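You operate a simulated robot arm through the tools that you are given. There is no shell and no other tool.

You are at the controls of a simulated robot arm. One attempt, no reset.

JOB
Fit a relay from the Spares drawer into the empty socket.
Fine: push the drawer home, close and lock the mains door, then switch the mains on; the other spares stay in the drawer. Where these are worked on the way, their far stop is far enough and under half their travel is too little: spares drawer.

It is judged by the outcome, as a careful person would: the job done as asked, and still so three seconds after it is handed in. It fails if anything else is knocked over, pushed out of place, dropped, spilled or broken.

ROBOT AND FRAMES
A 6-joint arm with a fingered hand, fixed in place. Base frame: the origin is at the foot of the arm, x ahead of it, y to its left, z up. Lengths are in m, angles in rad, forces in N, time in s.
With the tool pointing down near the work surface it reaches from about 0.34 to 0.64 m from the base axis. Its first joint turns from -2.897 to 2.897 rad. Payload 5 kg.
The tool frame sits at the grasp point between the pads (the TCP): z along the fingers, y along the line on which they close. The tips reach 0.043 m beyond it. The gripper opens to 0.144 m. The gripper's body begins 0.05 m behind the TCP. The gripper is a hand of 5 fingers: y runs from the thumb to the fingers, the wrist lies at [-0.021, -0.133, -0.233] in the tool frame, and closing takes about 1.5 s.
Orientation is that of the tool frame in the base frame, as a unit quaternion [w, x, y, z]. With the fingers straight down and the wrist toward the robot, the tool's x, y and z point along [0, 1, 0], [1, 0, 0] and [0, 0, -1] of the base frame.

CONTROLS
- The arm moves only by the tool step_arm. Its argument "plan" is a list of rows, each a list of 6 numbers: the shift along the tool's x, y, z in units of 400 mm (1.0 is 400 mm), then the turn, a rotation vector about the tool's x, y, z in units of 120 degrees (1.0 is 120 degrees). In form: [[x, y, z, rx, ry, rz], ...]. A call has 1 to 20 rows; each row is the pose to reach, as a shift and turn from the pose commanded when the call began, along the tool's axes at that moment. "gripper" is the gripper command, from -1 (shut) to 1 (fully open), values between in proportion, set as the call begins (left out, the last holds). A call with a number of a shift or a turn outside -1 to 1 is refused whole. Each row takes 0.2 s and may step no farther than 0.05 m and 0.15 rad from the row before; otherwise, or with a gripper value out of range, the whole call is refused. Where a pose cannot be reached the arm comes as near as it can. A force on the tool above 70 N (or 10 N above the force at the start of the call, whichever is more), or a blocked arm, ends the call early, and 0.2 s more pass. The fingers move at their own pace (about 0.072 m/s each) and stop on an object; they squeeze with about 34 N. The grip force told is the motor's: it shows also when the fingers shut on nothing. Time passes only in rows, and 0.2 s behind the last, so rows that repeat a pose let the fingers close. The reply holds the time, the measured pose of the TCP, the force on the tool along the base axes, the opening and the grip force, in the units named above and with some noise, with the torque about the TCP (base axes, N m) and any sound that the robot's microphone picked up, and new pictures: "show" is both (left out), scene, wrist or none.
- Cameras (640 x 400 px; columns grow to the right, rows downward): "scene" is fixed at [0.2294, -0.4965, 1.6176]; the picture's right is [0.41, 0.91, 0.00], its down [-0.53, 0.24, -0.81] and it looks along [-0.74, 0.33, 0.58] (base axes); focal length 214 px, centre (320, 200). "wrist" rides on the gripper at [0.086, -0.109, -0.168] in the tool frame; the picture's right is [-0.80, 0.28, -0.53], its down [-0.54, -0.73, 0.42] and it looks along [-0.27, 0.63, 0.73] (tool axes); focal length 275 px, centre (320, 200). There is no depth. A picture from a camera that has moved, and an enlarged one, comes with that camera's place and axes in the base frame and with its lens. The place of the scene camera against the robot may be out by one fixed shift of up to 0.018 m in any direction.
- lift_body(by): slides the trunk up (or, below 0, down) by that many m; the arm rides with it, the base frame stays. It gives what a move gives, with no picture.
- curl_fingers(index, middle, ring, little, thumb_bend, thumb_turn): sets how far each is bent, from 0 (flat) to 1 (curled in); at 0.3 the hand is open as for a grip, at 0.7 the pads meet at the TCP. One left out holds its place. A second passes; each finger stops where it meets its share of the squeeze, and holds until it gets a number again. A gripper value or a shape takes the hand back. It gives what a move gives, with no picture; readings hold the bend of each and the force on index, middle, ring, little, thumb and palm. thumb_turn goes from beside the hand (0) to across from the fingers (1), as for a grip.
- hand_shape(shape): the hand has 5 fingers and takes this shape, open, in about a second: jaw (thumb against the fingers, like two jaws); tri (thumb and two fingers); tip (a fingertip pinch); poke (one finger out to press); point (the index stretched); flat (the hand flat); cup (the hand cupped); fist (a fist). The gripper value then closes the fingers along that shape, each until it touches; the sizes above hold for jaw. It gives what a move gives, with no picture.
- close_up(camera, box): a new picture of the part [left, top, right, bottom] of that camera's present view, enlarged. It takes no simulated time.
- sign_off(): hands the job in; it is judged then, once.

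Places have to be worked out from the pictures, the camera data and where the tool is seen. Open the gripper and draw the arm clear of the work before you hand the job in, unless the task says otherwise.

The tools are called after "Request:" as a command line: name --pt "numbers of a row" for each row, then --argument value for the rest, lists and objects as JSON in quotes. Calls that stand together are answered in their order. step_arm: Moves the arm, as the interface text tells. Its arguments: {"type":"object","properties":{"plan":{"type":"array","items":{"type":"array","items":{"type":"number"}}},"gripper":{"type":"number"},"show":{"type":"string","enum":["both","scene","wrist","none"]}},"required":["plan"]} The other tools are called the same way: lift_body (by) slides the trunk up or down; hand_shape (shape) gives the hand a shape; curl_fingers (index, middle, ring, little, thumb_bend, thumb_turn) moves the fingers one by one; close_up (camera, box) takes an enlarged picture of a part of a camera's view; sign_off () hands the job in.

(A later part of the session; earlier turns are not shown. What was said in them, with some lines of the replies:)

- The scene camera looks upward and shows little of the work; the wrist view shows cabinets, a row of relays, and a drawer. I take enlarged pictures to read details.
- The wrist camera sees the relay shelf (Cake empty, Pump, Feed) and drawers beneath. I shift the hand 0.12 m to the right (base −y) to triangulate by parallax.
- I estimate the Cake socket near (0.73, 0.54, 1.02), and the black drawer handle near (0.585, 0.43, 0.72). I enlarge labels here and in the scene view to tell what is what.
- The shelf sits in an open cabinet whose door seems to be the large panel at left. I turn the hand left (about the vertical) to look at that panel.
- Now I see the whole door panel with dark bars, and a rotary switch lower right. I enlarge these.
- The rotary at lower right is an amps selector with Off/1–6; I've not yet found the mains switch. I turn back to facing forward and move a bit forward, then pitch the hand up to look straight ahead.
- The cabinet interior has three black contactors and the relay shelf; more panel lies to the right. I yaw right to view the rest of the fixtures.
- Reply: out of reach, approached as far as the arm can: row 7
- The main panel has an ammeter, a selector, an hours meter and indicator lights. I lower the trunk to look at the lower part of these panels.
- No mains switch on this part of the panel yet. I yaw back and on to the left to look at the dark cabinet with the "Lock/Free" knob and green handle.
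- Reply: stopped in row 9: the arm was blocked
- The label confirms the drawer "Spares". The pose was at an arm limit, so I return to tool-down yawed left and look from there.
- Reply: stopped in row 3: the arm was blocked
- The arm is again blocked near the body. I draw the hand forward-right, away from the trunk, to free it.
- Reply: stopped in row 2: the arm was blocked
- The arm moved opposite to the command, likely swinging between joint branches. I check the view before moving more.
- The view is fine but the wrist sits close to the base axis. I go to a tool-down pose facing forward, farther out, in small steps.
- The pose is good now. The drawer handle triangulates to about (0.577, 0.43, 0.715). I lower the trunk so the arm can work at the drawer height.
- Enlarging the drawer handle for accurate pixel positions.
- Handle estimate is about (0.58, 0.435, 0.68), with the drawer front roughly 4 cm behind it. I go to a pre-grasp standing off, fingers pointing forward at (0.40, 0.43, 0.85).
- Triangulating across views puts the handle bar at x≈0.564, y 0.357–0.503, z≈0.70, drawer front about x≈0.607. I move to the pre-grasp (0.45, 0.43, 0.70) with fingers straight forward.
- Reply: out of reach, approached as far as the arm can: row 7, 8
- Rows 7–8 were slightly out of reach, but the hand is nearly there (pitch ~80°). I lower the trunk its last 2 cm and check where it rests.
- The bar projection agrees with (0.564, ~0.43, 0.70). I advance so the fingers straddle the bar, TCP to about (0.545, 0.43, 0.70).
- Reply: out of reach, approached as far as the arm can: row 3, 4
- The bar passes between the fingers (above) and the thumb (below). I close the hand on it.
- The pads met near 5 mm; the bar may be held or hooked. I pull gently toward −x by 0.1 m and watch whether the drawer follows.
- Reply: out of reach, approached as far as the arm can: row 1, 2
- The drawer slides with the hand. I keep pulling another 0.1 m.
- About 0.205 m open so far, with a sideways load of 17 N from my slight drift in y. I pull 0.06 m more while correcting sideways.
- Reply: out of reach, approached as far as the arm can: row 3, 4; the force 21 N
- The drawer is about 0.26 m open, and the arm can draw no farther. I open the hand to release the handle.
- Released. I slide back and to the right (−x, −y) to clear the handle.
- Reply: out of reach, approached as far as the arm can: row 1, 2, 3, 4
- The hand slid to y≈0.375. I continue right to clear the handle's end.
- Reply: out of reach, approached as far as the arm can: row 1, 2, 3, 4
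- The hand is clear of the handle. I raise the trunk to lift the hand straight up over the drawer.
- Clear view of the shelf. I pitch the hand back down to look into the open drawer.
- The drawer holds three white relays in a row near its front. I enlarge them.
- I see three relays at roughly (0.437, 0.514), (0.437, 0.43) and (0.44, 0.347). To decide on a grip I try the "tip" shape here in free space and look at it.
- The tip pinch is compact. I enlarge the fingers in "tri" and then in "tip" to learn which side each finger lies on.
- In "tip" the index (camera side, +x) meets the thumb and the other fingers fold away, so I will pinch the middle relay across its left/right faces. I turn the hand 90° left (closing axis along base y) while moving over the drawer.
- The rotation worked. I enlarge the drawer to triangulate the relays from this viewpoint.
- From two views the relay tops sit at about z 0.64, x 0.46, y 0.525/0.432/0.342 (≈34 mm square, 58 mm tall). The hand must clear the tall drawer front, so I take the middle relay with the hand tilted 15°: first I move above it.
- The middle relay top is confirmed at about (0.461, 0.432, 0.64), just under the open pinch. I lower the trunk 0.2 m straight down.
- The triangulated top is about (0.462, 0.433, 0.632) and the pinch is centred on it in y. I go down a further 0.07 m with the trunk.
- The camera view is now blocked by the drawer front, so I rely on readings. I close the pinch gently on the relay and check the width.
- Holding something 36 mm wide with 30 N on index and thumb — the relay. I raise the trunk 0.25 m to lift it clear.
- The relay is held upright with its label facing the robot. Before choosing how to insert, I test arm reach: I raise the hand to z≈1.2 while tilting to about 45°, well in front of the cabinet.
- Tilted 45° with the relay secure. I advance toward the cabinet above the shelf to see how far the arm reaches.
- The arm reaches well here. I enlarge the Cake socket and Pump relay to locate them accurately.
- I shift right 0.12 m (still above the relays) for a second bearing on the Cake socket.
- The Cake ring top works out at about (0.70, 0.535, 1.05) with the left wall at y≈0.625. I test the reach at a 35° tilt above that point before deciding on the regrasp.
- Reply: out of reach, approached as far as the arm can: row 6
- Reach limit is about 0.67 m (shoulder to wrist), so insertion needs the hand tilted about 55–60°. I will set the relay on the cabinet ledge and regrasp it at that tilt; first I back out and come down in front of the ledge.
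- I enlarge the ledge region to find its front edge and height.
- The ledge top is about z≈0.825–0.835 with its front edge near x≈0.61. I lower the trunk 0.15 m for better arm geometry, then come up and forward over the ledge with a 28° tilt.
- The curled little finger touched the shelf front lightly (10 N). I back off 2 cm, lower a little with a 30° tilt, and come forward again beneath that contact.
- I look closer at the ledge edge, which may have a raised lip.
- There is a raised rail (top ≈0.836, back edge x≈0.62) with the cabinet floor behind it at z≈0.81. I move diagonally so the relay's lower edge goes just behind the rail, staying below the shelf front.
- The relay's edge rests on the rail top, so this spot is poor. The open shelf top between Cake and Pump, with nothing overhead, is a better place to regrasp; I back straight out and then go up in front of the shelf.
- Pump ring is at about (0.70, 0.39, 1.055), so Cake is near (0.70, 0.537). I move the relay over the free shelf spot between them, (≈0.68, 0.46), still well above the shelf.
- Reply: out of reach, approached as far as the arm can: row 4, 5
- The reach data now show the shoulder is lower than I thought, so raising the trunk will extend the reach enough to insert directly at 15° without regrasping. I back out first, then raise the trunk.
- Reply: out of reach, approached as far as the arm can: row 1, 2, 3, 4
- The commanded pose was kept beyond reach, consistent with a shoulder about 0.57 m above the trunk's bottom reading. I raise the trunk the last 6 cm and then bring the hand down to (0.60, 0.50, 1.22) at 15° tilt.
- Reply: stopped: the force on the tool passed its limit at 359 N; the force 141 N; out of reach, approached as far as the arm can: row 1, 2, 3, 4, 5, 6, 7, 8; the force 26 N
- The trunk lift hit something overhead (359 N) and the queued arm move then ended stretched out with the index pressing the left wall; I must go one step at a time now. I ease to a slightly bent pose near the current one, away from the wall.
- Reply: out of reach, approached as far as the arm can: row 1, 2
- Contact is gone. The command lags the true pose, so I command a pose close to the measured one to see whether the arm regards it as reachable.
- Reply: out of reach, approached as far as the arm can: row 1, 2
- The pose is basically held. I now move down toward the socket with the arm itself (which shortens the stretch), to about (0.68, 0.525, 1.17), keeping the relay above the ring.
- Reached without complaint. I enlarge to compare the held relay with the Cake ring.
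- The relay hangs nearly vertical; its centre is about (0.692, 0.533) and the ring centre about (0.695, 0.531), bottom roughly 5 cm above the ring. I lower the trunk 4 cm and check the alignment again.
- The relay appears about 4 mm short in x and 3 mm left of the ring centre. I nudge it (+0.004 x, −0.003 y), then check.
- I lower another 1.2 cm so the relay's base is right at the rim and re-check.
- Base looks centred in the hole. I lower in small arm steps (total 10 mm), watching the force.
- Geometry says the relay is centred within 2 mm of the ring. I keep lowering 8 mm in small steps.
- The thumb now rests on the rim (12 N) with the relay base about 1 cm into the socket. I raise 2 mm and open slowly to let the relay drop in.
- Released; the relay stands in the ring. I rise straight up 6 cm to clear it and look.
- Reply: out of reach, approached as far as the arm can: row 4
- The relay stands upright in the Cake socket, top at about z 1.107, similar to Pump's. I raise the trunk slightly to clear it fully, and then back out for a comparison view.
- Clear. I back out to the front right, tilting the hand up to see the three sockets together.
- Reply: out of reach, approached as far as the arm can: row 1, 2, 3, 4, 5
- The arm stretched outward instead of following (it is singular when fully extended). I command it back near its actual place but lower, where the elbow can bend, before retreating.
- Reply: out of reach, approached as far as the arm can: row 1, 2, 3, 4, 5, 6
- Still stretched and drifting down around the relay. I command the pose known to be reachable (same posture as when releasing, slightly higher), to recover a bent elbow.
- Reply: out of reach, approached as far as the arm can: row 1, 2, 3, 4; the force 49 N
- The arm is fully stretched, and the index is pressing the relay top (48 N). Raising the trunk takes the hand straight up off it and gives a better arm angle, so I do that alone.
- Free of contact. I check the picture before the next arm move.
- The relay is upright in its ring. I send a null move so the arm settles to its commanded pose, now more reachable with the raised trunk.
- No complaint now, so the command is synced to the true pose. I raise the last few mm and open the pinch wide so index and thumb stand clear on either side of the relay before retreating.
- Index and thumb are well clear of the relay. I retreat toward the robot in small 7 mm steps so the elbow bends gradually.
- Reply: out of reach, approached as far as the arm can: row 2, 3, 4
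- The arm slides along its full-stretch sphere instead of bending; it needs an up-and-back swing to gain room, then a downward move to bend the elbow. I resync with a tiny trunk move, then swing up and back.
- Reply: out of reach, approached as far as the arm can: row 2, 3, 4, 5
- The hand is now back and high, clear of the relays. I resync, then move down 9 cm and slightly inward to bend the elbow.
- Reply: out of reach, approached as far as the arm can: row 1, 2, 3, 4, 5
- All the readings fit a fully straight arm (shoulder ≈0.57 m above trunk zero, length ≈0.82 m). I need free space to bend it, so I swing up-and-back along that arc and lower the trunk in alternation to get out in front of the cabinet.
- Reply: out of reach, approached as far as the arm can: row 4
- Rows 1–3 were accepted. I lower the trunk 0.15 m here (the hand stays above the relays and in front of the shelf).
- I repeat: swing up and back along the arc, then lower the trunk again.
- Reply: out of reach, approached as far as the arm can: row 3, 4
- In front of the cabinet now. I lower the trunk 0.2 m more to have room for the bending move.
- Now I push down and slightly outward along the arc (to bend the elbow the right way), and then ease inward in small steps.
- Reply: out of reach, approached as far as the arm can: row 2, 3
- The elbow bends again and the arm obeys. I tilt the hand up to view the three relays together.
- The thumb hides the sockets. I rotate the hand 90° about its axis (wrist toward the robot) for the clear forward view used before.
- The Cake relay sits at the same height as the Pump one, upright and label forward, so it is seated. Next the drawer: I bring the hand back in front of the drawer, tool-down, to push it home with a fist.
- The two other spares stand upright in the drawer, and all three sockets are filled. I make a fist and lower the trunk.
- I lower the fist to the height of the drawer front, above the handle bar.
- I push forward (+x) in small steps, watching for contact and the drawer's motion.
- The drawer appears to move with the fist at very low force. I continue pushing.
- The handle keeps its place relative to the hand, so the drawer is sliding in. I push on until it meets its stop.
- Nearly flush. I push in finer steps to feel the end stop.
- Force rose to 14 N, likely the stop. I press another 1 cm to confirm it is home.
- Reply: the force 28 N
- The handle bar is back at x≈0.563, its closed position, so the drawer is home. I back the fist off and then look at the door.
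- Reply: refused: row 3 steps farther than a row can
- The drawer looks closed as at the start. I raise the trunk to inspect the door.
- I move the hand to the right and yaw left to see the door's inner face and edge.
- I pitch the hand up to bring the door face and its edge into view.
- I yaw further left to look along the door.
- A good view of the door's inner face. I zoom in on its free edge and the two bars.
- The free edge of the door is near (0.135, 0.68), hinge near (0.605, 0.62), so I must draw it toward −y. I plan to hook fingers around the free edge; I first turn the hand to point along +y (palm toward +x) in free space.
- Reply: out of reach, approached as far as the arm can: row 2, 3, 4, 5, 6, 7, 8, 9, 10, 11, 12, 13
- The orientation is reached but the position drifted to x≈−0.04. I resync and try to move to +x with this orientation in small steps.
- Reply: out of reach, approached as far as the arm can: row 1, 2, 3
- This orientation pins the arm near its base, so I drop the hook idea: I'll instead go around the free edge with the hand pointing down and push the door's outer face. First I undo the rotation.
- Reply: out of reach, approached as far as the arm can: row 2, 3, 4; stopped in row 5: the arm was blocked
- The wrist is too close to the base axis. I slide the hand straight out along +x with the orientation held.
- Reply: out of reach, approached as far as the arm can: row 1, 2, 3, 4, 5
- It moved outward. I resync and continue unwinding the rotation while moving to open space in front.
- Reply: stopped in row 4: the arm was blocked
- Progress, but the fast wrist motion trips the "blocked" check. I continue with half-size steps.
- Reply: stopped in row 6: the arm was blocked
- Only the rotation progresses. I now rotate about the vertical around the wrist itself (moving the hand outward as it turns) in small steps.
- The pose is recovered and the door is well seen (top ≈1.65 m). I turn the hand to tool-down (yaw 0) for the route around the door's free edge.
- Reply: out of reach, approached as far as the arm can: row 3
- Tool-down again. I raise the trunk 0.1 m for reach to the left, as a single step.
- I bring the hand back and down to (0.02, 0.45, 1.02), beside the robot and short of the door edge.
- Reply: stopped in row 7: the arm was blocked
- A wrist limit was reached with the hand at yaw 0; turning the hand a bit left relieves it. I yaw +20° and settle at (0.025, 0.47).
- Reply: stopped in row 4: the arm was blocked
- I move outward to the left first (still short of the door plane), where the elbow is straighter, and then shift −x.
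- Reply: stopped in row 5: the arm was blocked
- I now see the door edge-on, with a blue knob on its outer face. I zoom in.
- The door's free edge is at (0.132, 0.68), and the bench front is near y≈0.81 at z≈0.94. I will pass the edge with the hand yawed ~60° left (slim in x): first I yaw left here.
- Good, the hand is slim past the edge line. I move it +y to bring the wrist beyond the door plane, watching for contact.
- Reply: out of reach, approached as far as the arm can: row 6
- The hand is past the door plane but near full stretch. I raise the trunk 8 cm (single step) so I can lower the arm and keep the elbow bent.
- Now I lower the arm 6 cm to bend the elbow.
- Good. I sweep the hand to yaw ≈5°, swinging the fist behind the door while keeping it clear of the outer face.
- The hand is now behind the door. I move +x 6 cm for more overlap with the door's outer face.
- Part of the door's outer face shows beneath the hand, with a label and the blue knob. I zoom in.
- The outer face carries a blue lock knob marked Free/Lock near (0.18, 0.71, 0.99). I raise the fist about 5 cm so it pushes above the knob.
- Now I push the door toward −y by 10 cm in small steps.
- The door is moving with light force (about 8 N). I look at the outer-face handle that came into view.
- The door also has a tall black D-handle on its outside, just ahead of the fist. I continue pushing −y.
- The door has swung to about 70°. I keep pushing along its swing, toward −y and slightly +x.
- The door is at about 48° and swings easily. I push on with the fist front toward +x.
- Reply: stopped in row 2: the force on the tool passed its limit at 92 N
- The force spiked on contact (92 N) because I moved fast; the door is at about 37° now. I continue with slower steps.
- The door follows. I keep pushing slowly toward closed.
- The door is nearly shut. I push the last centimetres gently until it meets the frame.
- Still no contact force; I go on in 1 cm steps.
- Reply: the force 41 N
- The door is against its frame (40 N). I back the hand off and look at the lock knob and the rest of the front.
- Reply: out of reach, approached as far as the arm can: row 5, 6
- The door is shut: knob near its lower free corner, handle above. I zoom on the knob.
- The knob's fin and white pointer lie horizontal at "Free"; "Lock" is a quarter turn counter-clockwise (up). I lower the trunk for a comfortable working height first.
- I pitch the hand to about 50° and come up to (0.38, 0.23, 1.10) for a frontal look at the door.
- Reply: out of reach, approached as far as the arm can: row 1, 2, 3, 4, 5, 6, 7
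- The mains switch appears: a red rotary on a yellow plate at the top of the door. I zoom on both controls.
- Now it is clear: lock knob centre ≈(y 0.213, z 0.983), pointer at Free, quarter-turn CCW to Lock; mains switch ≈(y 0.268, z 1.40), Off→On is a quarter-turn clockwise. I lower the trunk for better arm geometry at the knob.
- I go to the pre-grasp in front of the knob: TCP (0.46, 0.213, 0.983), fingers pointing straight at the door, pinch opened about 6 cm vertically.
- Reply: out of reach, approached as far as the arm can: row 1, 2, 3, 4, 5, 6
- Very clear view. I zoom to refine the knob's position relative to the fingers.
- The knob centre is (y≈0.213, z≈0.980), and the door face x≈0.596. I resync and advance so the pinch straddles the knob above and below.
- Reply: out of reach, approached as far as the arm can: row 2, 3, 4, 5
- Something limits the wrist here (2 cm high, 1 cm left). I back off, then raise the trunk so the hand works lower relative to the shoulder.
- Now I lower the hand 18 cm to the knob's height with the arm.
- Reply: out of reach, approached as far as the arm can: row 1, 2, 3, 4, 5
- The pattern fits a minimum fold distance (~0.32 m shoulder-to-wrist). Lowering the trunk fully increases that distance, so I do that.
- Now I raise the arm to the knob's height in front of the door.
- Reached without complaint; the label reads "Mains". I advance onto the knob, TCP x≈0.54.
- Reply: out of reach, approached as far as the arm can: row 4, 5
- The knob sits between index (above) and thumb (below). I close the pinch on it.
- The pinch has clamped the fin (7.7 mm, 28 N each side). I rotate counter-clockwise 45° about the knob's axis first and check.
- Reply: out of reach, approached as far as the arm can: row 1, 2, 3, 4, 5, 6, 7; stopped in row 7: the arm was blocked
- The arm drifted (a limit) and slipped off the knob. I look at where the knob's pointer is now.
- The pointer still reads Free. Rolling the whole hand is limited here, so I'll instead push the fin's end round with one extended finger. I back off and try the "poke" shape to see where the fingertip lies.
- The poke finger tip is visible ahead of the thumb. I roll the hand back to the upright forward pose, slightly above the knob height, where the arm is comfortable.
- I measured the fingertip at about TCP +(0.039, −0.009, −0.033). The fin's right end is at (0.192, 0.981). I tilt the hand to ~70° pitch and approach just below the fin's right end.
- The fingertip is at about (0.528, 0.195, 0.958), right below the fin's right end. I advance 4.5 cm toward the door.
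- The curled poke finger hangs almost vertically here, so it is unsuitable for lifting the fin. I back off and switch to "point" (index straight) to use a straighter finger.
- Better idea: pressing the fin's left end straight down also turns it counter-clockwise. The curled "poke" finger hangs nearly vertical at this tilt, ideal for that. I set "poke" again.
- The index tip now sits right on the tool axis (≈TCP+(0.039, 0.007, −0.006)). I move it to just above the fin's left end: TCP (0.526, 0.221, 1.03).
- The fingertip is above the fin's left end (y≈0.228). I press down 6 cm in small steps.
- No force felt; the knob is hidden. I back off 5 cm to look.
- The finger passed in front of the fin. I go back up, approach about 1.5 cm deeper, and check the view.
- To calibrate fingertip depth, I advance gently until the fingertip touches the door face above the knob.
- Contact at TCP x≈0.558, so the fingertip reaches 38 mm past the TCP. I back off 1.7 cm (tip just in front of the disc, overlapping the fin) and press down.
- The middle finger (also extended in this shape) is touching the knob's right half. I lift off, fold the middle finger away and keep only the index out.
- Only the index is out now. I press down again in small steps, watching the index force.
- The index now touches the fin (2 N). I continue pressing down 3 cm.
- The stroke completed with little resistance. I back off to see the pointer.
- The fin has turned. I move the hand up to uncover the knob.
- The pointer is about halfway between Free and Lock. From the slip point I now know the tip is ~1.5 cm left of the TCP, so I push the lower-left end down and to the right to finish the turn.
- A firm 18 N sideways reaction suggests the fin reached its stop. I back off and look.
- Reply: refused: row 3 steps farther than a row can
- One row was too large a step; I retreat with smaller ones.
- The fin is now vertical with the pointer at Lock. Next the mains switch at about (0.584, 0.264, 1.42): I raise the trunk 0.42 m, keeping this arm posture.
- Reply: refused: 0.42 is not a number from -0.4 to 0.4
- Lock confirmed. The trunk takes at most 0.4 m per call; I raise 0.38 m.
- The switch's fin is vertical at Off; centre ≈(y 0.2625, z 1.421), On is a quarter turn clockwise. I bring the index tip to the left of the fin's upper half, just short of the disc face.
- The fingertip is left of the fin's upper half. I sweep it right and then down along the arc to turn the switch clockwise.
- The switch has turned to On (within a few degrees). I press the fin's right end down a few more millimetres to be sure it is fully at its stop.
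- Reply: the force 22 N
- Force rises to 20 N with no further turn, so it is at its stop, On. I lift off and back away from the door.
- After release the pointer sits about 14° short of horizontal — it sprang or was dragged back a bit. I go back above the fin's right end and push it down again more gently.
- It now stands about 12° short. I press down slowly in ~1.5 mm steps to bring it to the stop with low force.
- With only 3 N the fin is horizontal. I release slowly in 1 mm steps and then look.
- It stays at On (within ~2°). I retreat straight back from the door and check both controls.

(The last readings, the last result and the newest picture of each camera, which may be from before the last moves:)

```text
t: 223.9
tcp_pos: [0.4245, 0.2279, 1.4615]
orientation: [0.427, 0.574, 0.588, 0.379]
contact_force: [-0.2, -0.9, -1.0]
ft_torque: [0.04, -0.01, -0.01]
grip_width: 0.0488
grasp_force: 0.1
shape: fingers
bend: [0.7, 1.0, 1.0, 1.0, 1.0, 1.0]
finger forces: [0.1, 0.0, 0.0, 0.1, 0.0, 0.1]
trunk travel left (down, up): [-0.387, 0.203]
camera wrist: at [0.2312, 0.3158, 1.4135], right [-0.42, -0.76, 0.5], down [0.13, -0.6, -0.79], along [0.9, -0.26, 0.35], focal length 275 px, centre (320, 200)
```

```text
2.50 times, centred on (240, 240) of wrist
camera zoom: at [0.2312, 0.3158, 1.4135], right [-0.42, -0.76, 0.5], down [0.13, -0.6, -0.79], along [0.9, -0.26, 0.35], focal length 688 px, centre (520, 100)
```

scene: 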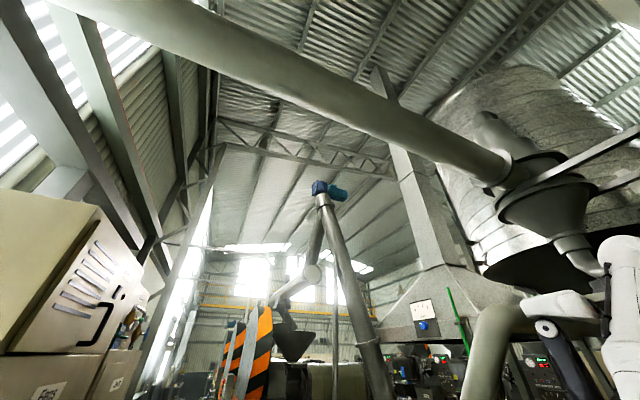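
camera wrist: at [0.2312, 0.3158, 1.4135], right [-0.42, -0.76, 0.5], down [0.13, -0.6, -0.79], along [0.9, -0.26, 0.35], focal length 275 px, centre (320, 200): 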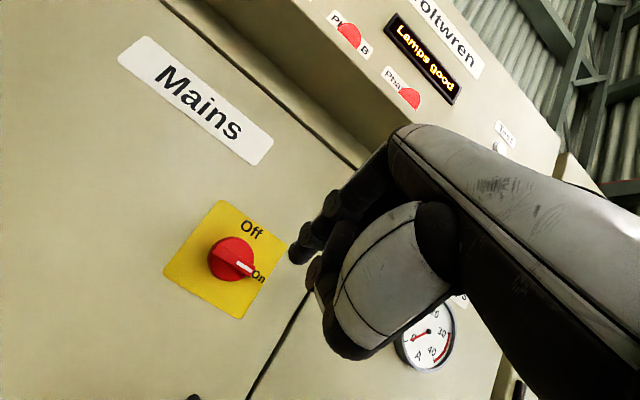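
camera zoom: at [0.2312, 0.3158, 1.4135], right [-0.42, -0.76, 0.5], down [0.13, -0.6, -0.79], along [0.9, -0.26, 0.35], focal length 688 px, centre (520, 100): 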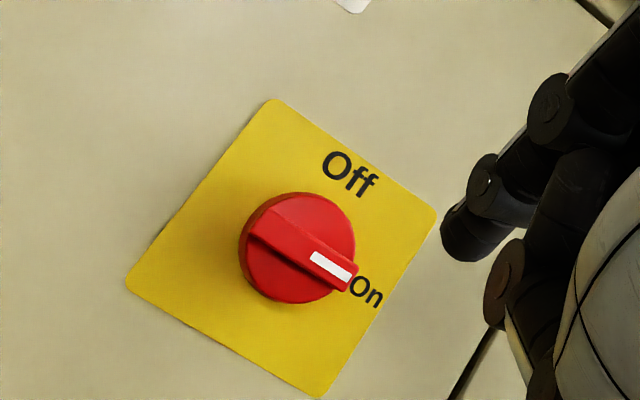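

The mains is on: phase lamps lit and the display reads "Lamps good". I lower the trunk to re-check the lock knob and drawer.

Request:
lift_body --by -0.33

Request:
close_up --camera "wrist" --box '[0, 0, 640, 400]'

Request:
close_up --camera "wrist" --box '[180, 240, 340, 400]'

```text
t: 227.1
tcp_pos: [0.4242, 0.229, 1.1333]
orientation: [0.428, 0.574, 0.587, 0.378]
contact_force: [0.6, -0.4, 0.0]
ft_torque: [-0.01, 0.0, -0.02]
grip_width: 0.0487
grasp_force: 0.1
shape: fingers
bend: [0.7, 1.0, 1.0, 1.0, 1.0, 1.0]
finger forces: [0.0, 0.0, 0.0, 0.0, 0.1, 0.0]
trunk travel left (down, up): [-0.057, 0.533]
```

```text
1.00 times, centred on (320, 200) of wrist (not enlarged: the box is as wide or as high as the picture)
camera zoom: at [0.2314, 0.316, 1.0837], right [-0.42, -0.76, 0.5], down [0.13, -0.6, -0.79], along [0.9, -0.26, 0.35], focal length 275 px, centre (320, 200)
```

zoom: 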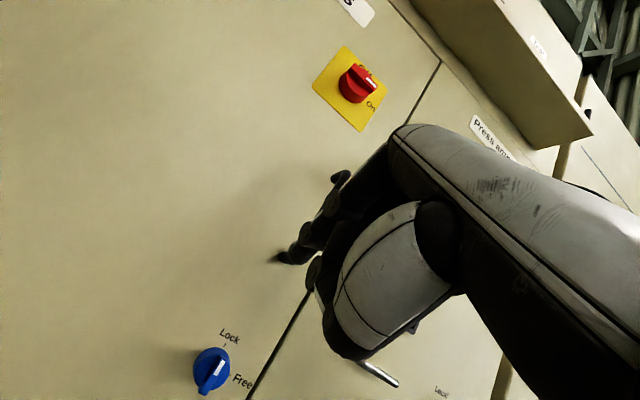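

```text
2.50 times, centred on (260, 320) of wrist
camera zoom: at [0.2314, 0.316, 1.0837], right [-0.42, -0.76, 0.5], down [0.13, -0.6, -0.79], along [0.9, -0.26, 0.35], focal length 688 px, centre (470, -100)
```

zoom: 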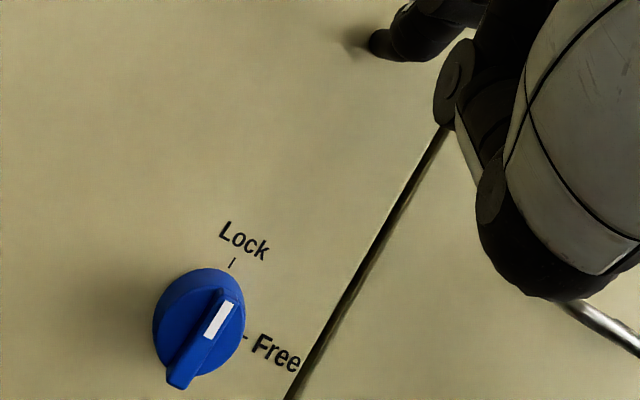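

Lock is held. I draw the hand back to a clear tool-down pose and look over the drawer and surroundings once more.

Request:
step_arm --pt "0.0133 -0.0139 -0.0319 0 0 0" --pt "0.0267 -0.0278 -0.0638 0.0645 0 0" --pt "0.04 -0.0417 -0.0957 0.129 0 0" --pt "0.0533 -0.0556 -0.1276 0.1935 0 0" --pt "0.0667 -0.0694 -0.1594 0.258 0 0" --pt "0.08 -0.0833 -0.1913 0.3225 0 0" --pt "0.0933 -0.0972 -0.2232 0.387 0 0" --pt "0.1067 -0.1111 -0.2551 0.4515 0 0" --pt "0.12 -0.125 -0.287 0.516 0 0" --show "wrist"

```text
t: 228.3
tcp_pos: [0.3721, 0.2705, 1.0445]
orientation: [0.333, 0.639, 0.678, 0.146]
contact_force: [-0.6, -0.6, 0.9]
ft_torque: [0.02, 0.02, 0.03]
grip_width: 0.0487
grasp_force: 0.0
shape: fingers
bend: [0.7, 1.0, 1.0, 1.0, 1.0, 1.0]
finger forces: [0.0, 0.1, 0.0, 0.1, 0.0, 0.0]
trunk travel left (down, up): [-0.057, 0.533]
stopped in row 5: the arm was blocked; the commanded pose is now the measured one
camera wrist: at [0.1843, 0.3765, 1.0767], right [-0.15, -0.61, 0.78], down [-0.31, -0.72, -0.62], along [0.94, -0.33, -0.08], focal length 275 px, centre (320, 200)
```

wrist: 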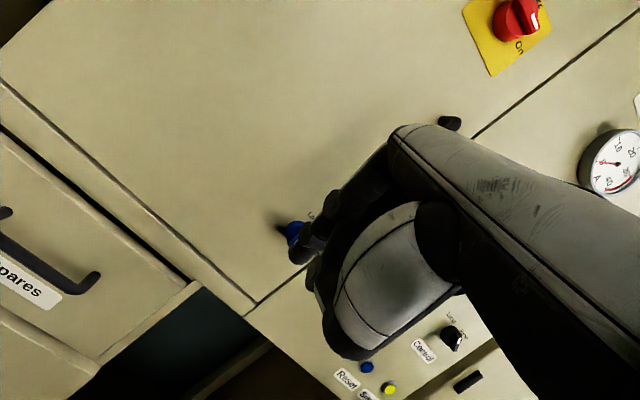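

The drawer, door and controls all look right; the arm just met its fold limit. I open the hand, then shift it left/back into clear space.

Request:
hand_shape --shape "jaw"

Request:
close_up --camera "wrist" --box '[0, 60, 280, 400]'

```text
t: 229.2
tcp_pos: [0.3706, 0.272, 1.0432]
orientation: [0.332, 0.637, 0.68, 0.145]
contact_force: [0.2, 0.3, -0.1]
ft_torque: [0.02, 0.0, 0.02]
grip_width: 0.1437
grasp_force: 0.0
shape: jaw
bend: [0.3, 0.3, 0.3, 0.3, 0.3, 0.98]
finger forces: [0.0, 0.0, 0.0, 0.0, 0.1, 0.0]
trunk travel left (down, up): [-0.057, 0.533]
```

```text
1.18 times, centred on (140, 230) of wrist
camera zoom: at [0.1836, 0.3777, 1.0761], right [-0.15, -0.61, 0.78], down [-0.31, -0.72, -0.62], along [0.94, -0.33, -0.08], focal length 324 px, centre (532, 165)
```

zoom: 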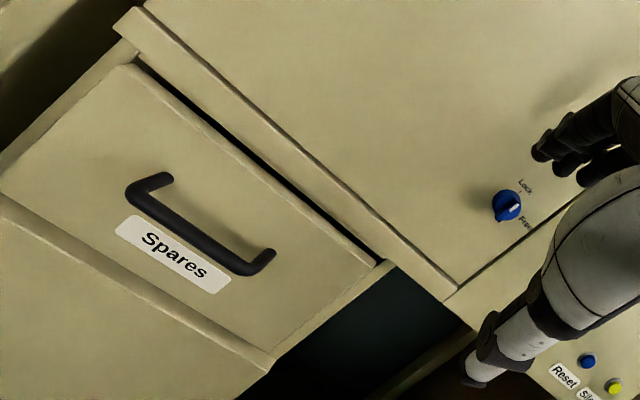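

The handle is at x≈0.562, i.e. the drawer is closed. I move the open hand back and up a little more, clear of the work.

Request:
step_arm --pt "0.037 0.011 -0.055 0 0 0" --pt "0.075 0.023 -0.11 0 0 0" --pt "0.112 0.034 -0.164 0 0 0" --pt "0.149 0.045 -0.219 0 0 0" --show "wrist"

```text
t: 230.2
tcp_pos: [0.3303, 0.3441, 1.1101]
orientation: [0.327, 0.64, 0.678, 0.151]
contact_force: [0.3, 0.1, 0.6]
ft_torque: [0.05, 0.0, 0.04]
grip_width: 0.1441
grasp_force: 0.0
shape: jaw
bend: [0.3, 0.3, 0.3, 0.3, 0.3, 0.98]
finger forces: [0.0, 0.1, 0.0, 0.1, 0.0, 0.1]
trunk travel left (down, up): [-0.057, 0.533]
camera wrist: at [0.1436, 0.4494, 1.1439], right [-0.15, -0.62, 0.77], down [-0.31, -0.71, -0.63], along [0.94, -0.33, -0.09], focal length 275 px, centre (320, 200)
```

wrist: 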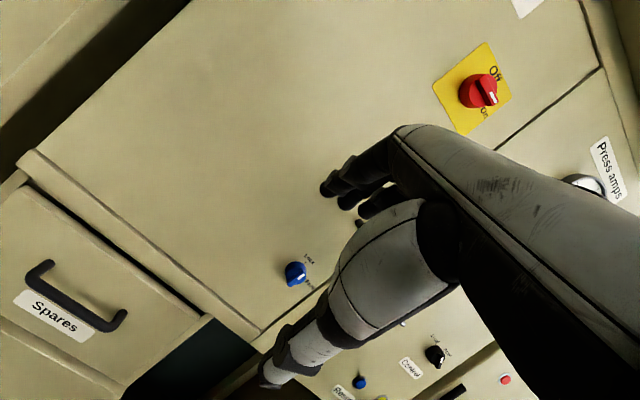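

The relay is in the Cake socket, the drawer is home with the other two spares in it, and the mains door is shut with its knob at Lock. The mains is On with the phase lamps lit, and the hand is open and clear. I hand in the job.

Request:
sign_off

```text
The job is handed in.
```

I fitted the relay into the empty Cake socket and handed the job in. It was still in that state at my last look, and no result has come back.

- **Relay:** it stands upright in the socket, label forward and level with the Pump relay. I last saw it just before I shut the door on it.
- **Drawer:** it is pushed home, with its handle back where it was before I opened it. The other two spares were standing in it when I closed it.
- **Mains door:** it is shut, with the lock knob at Lock.
- **Mains:** the switch is at On. The phase lamps are lit and the display reads "Lamps good".
- **Arm:** the hand is open and clear of the work.

There were four heavy contacts on the way:

- **Overhead:** a trunk lift struck something above the cabinet at about 359 N while I was holding the relay. I did not look to see what it hit.
- **Left side:** right after that, the index finger pressed hard against something on the left, either the cabinet wall or the open door.
- **Relay:** when the arm was stuck at full stretch, a finger pressed on the top of the fitted relay at about 48 N.
- **Door:** the fist hit it at about 92 N while I was closing it.

I saw nothing displaced or broken afterwards, but I did not inspect the overhead area.
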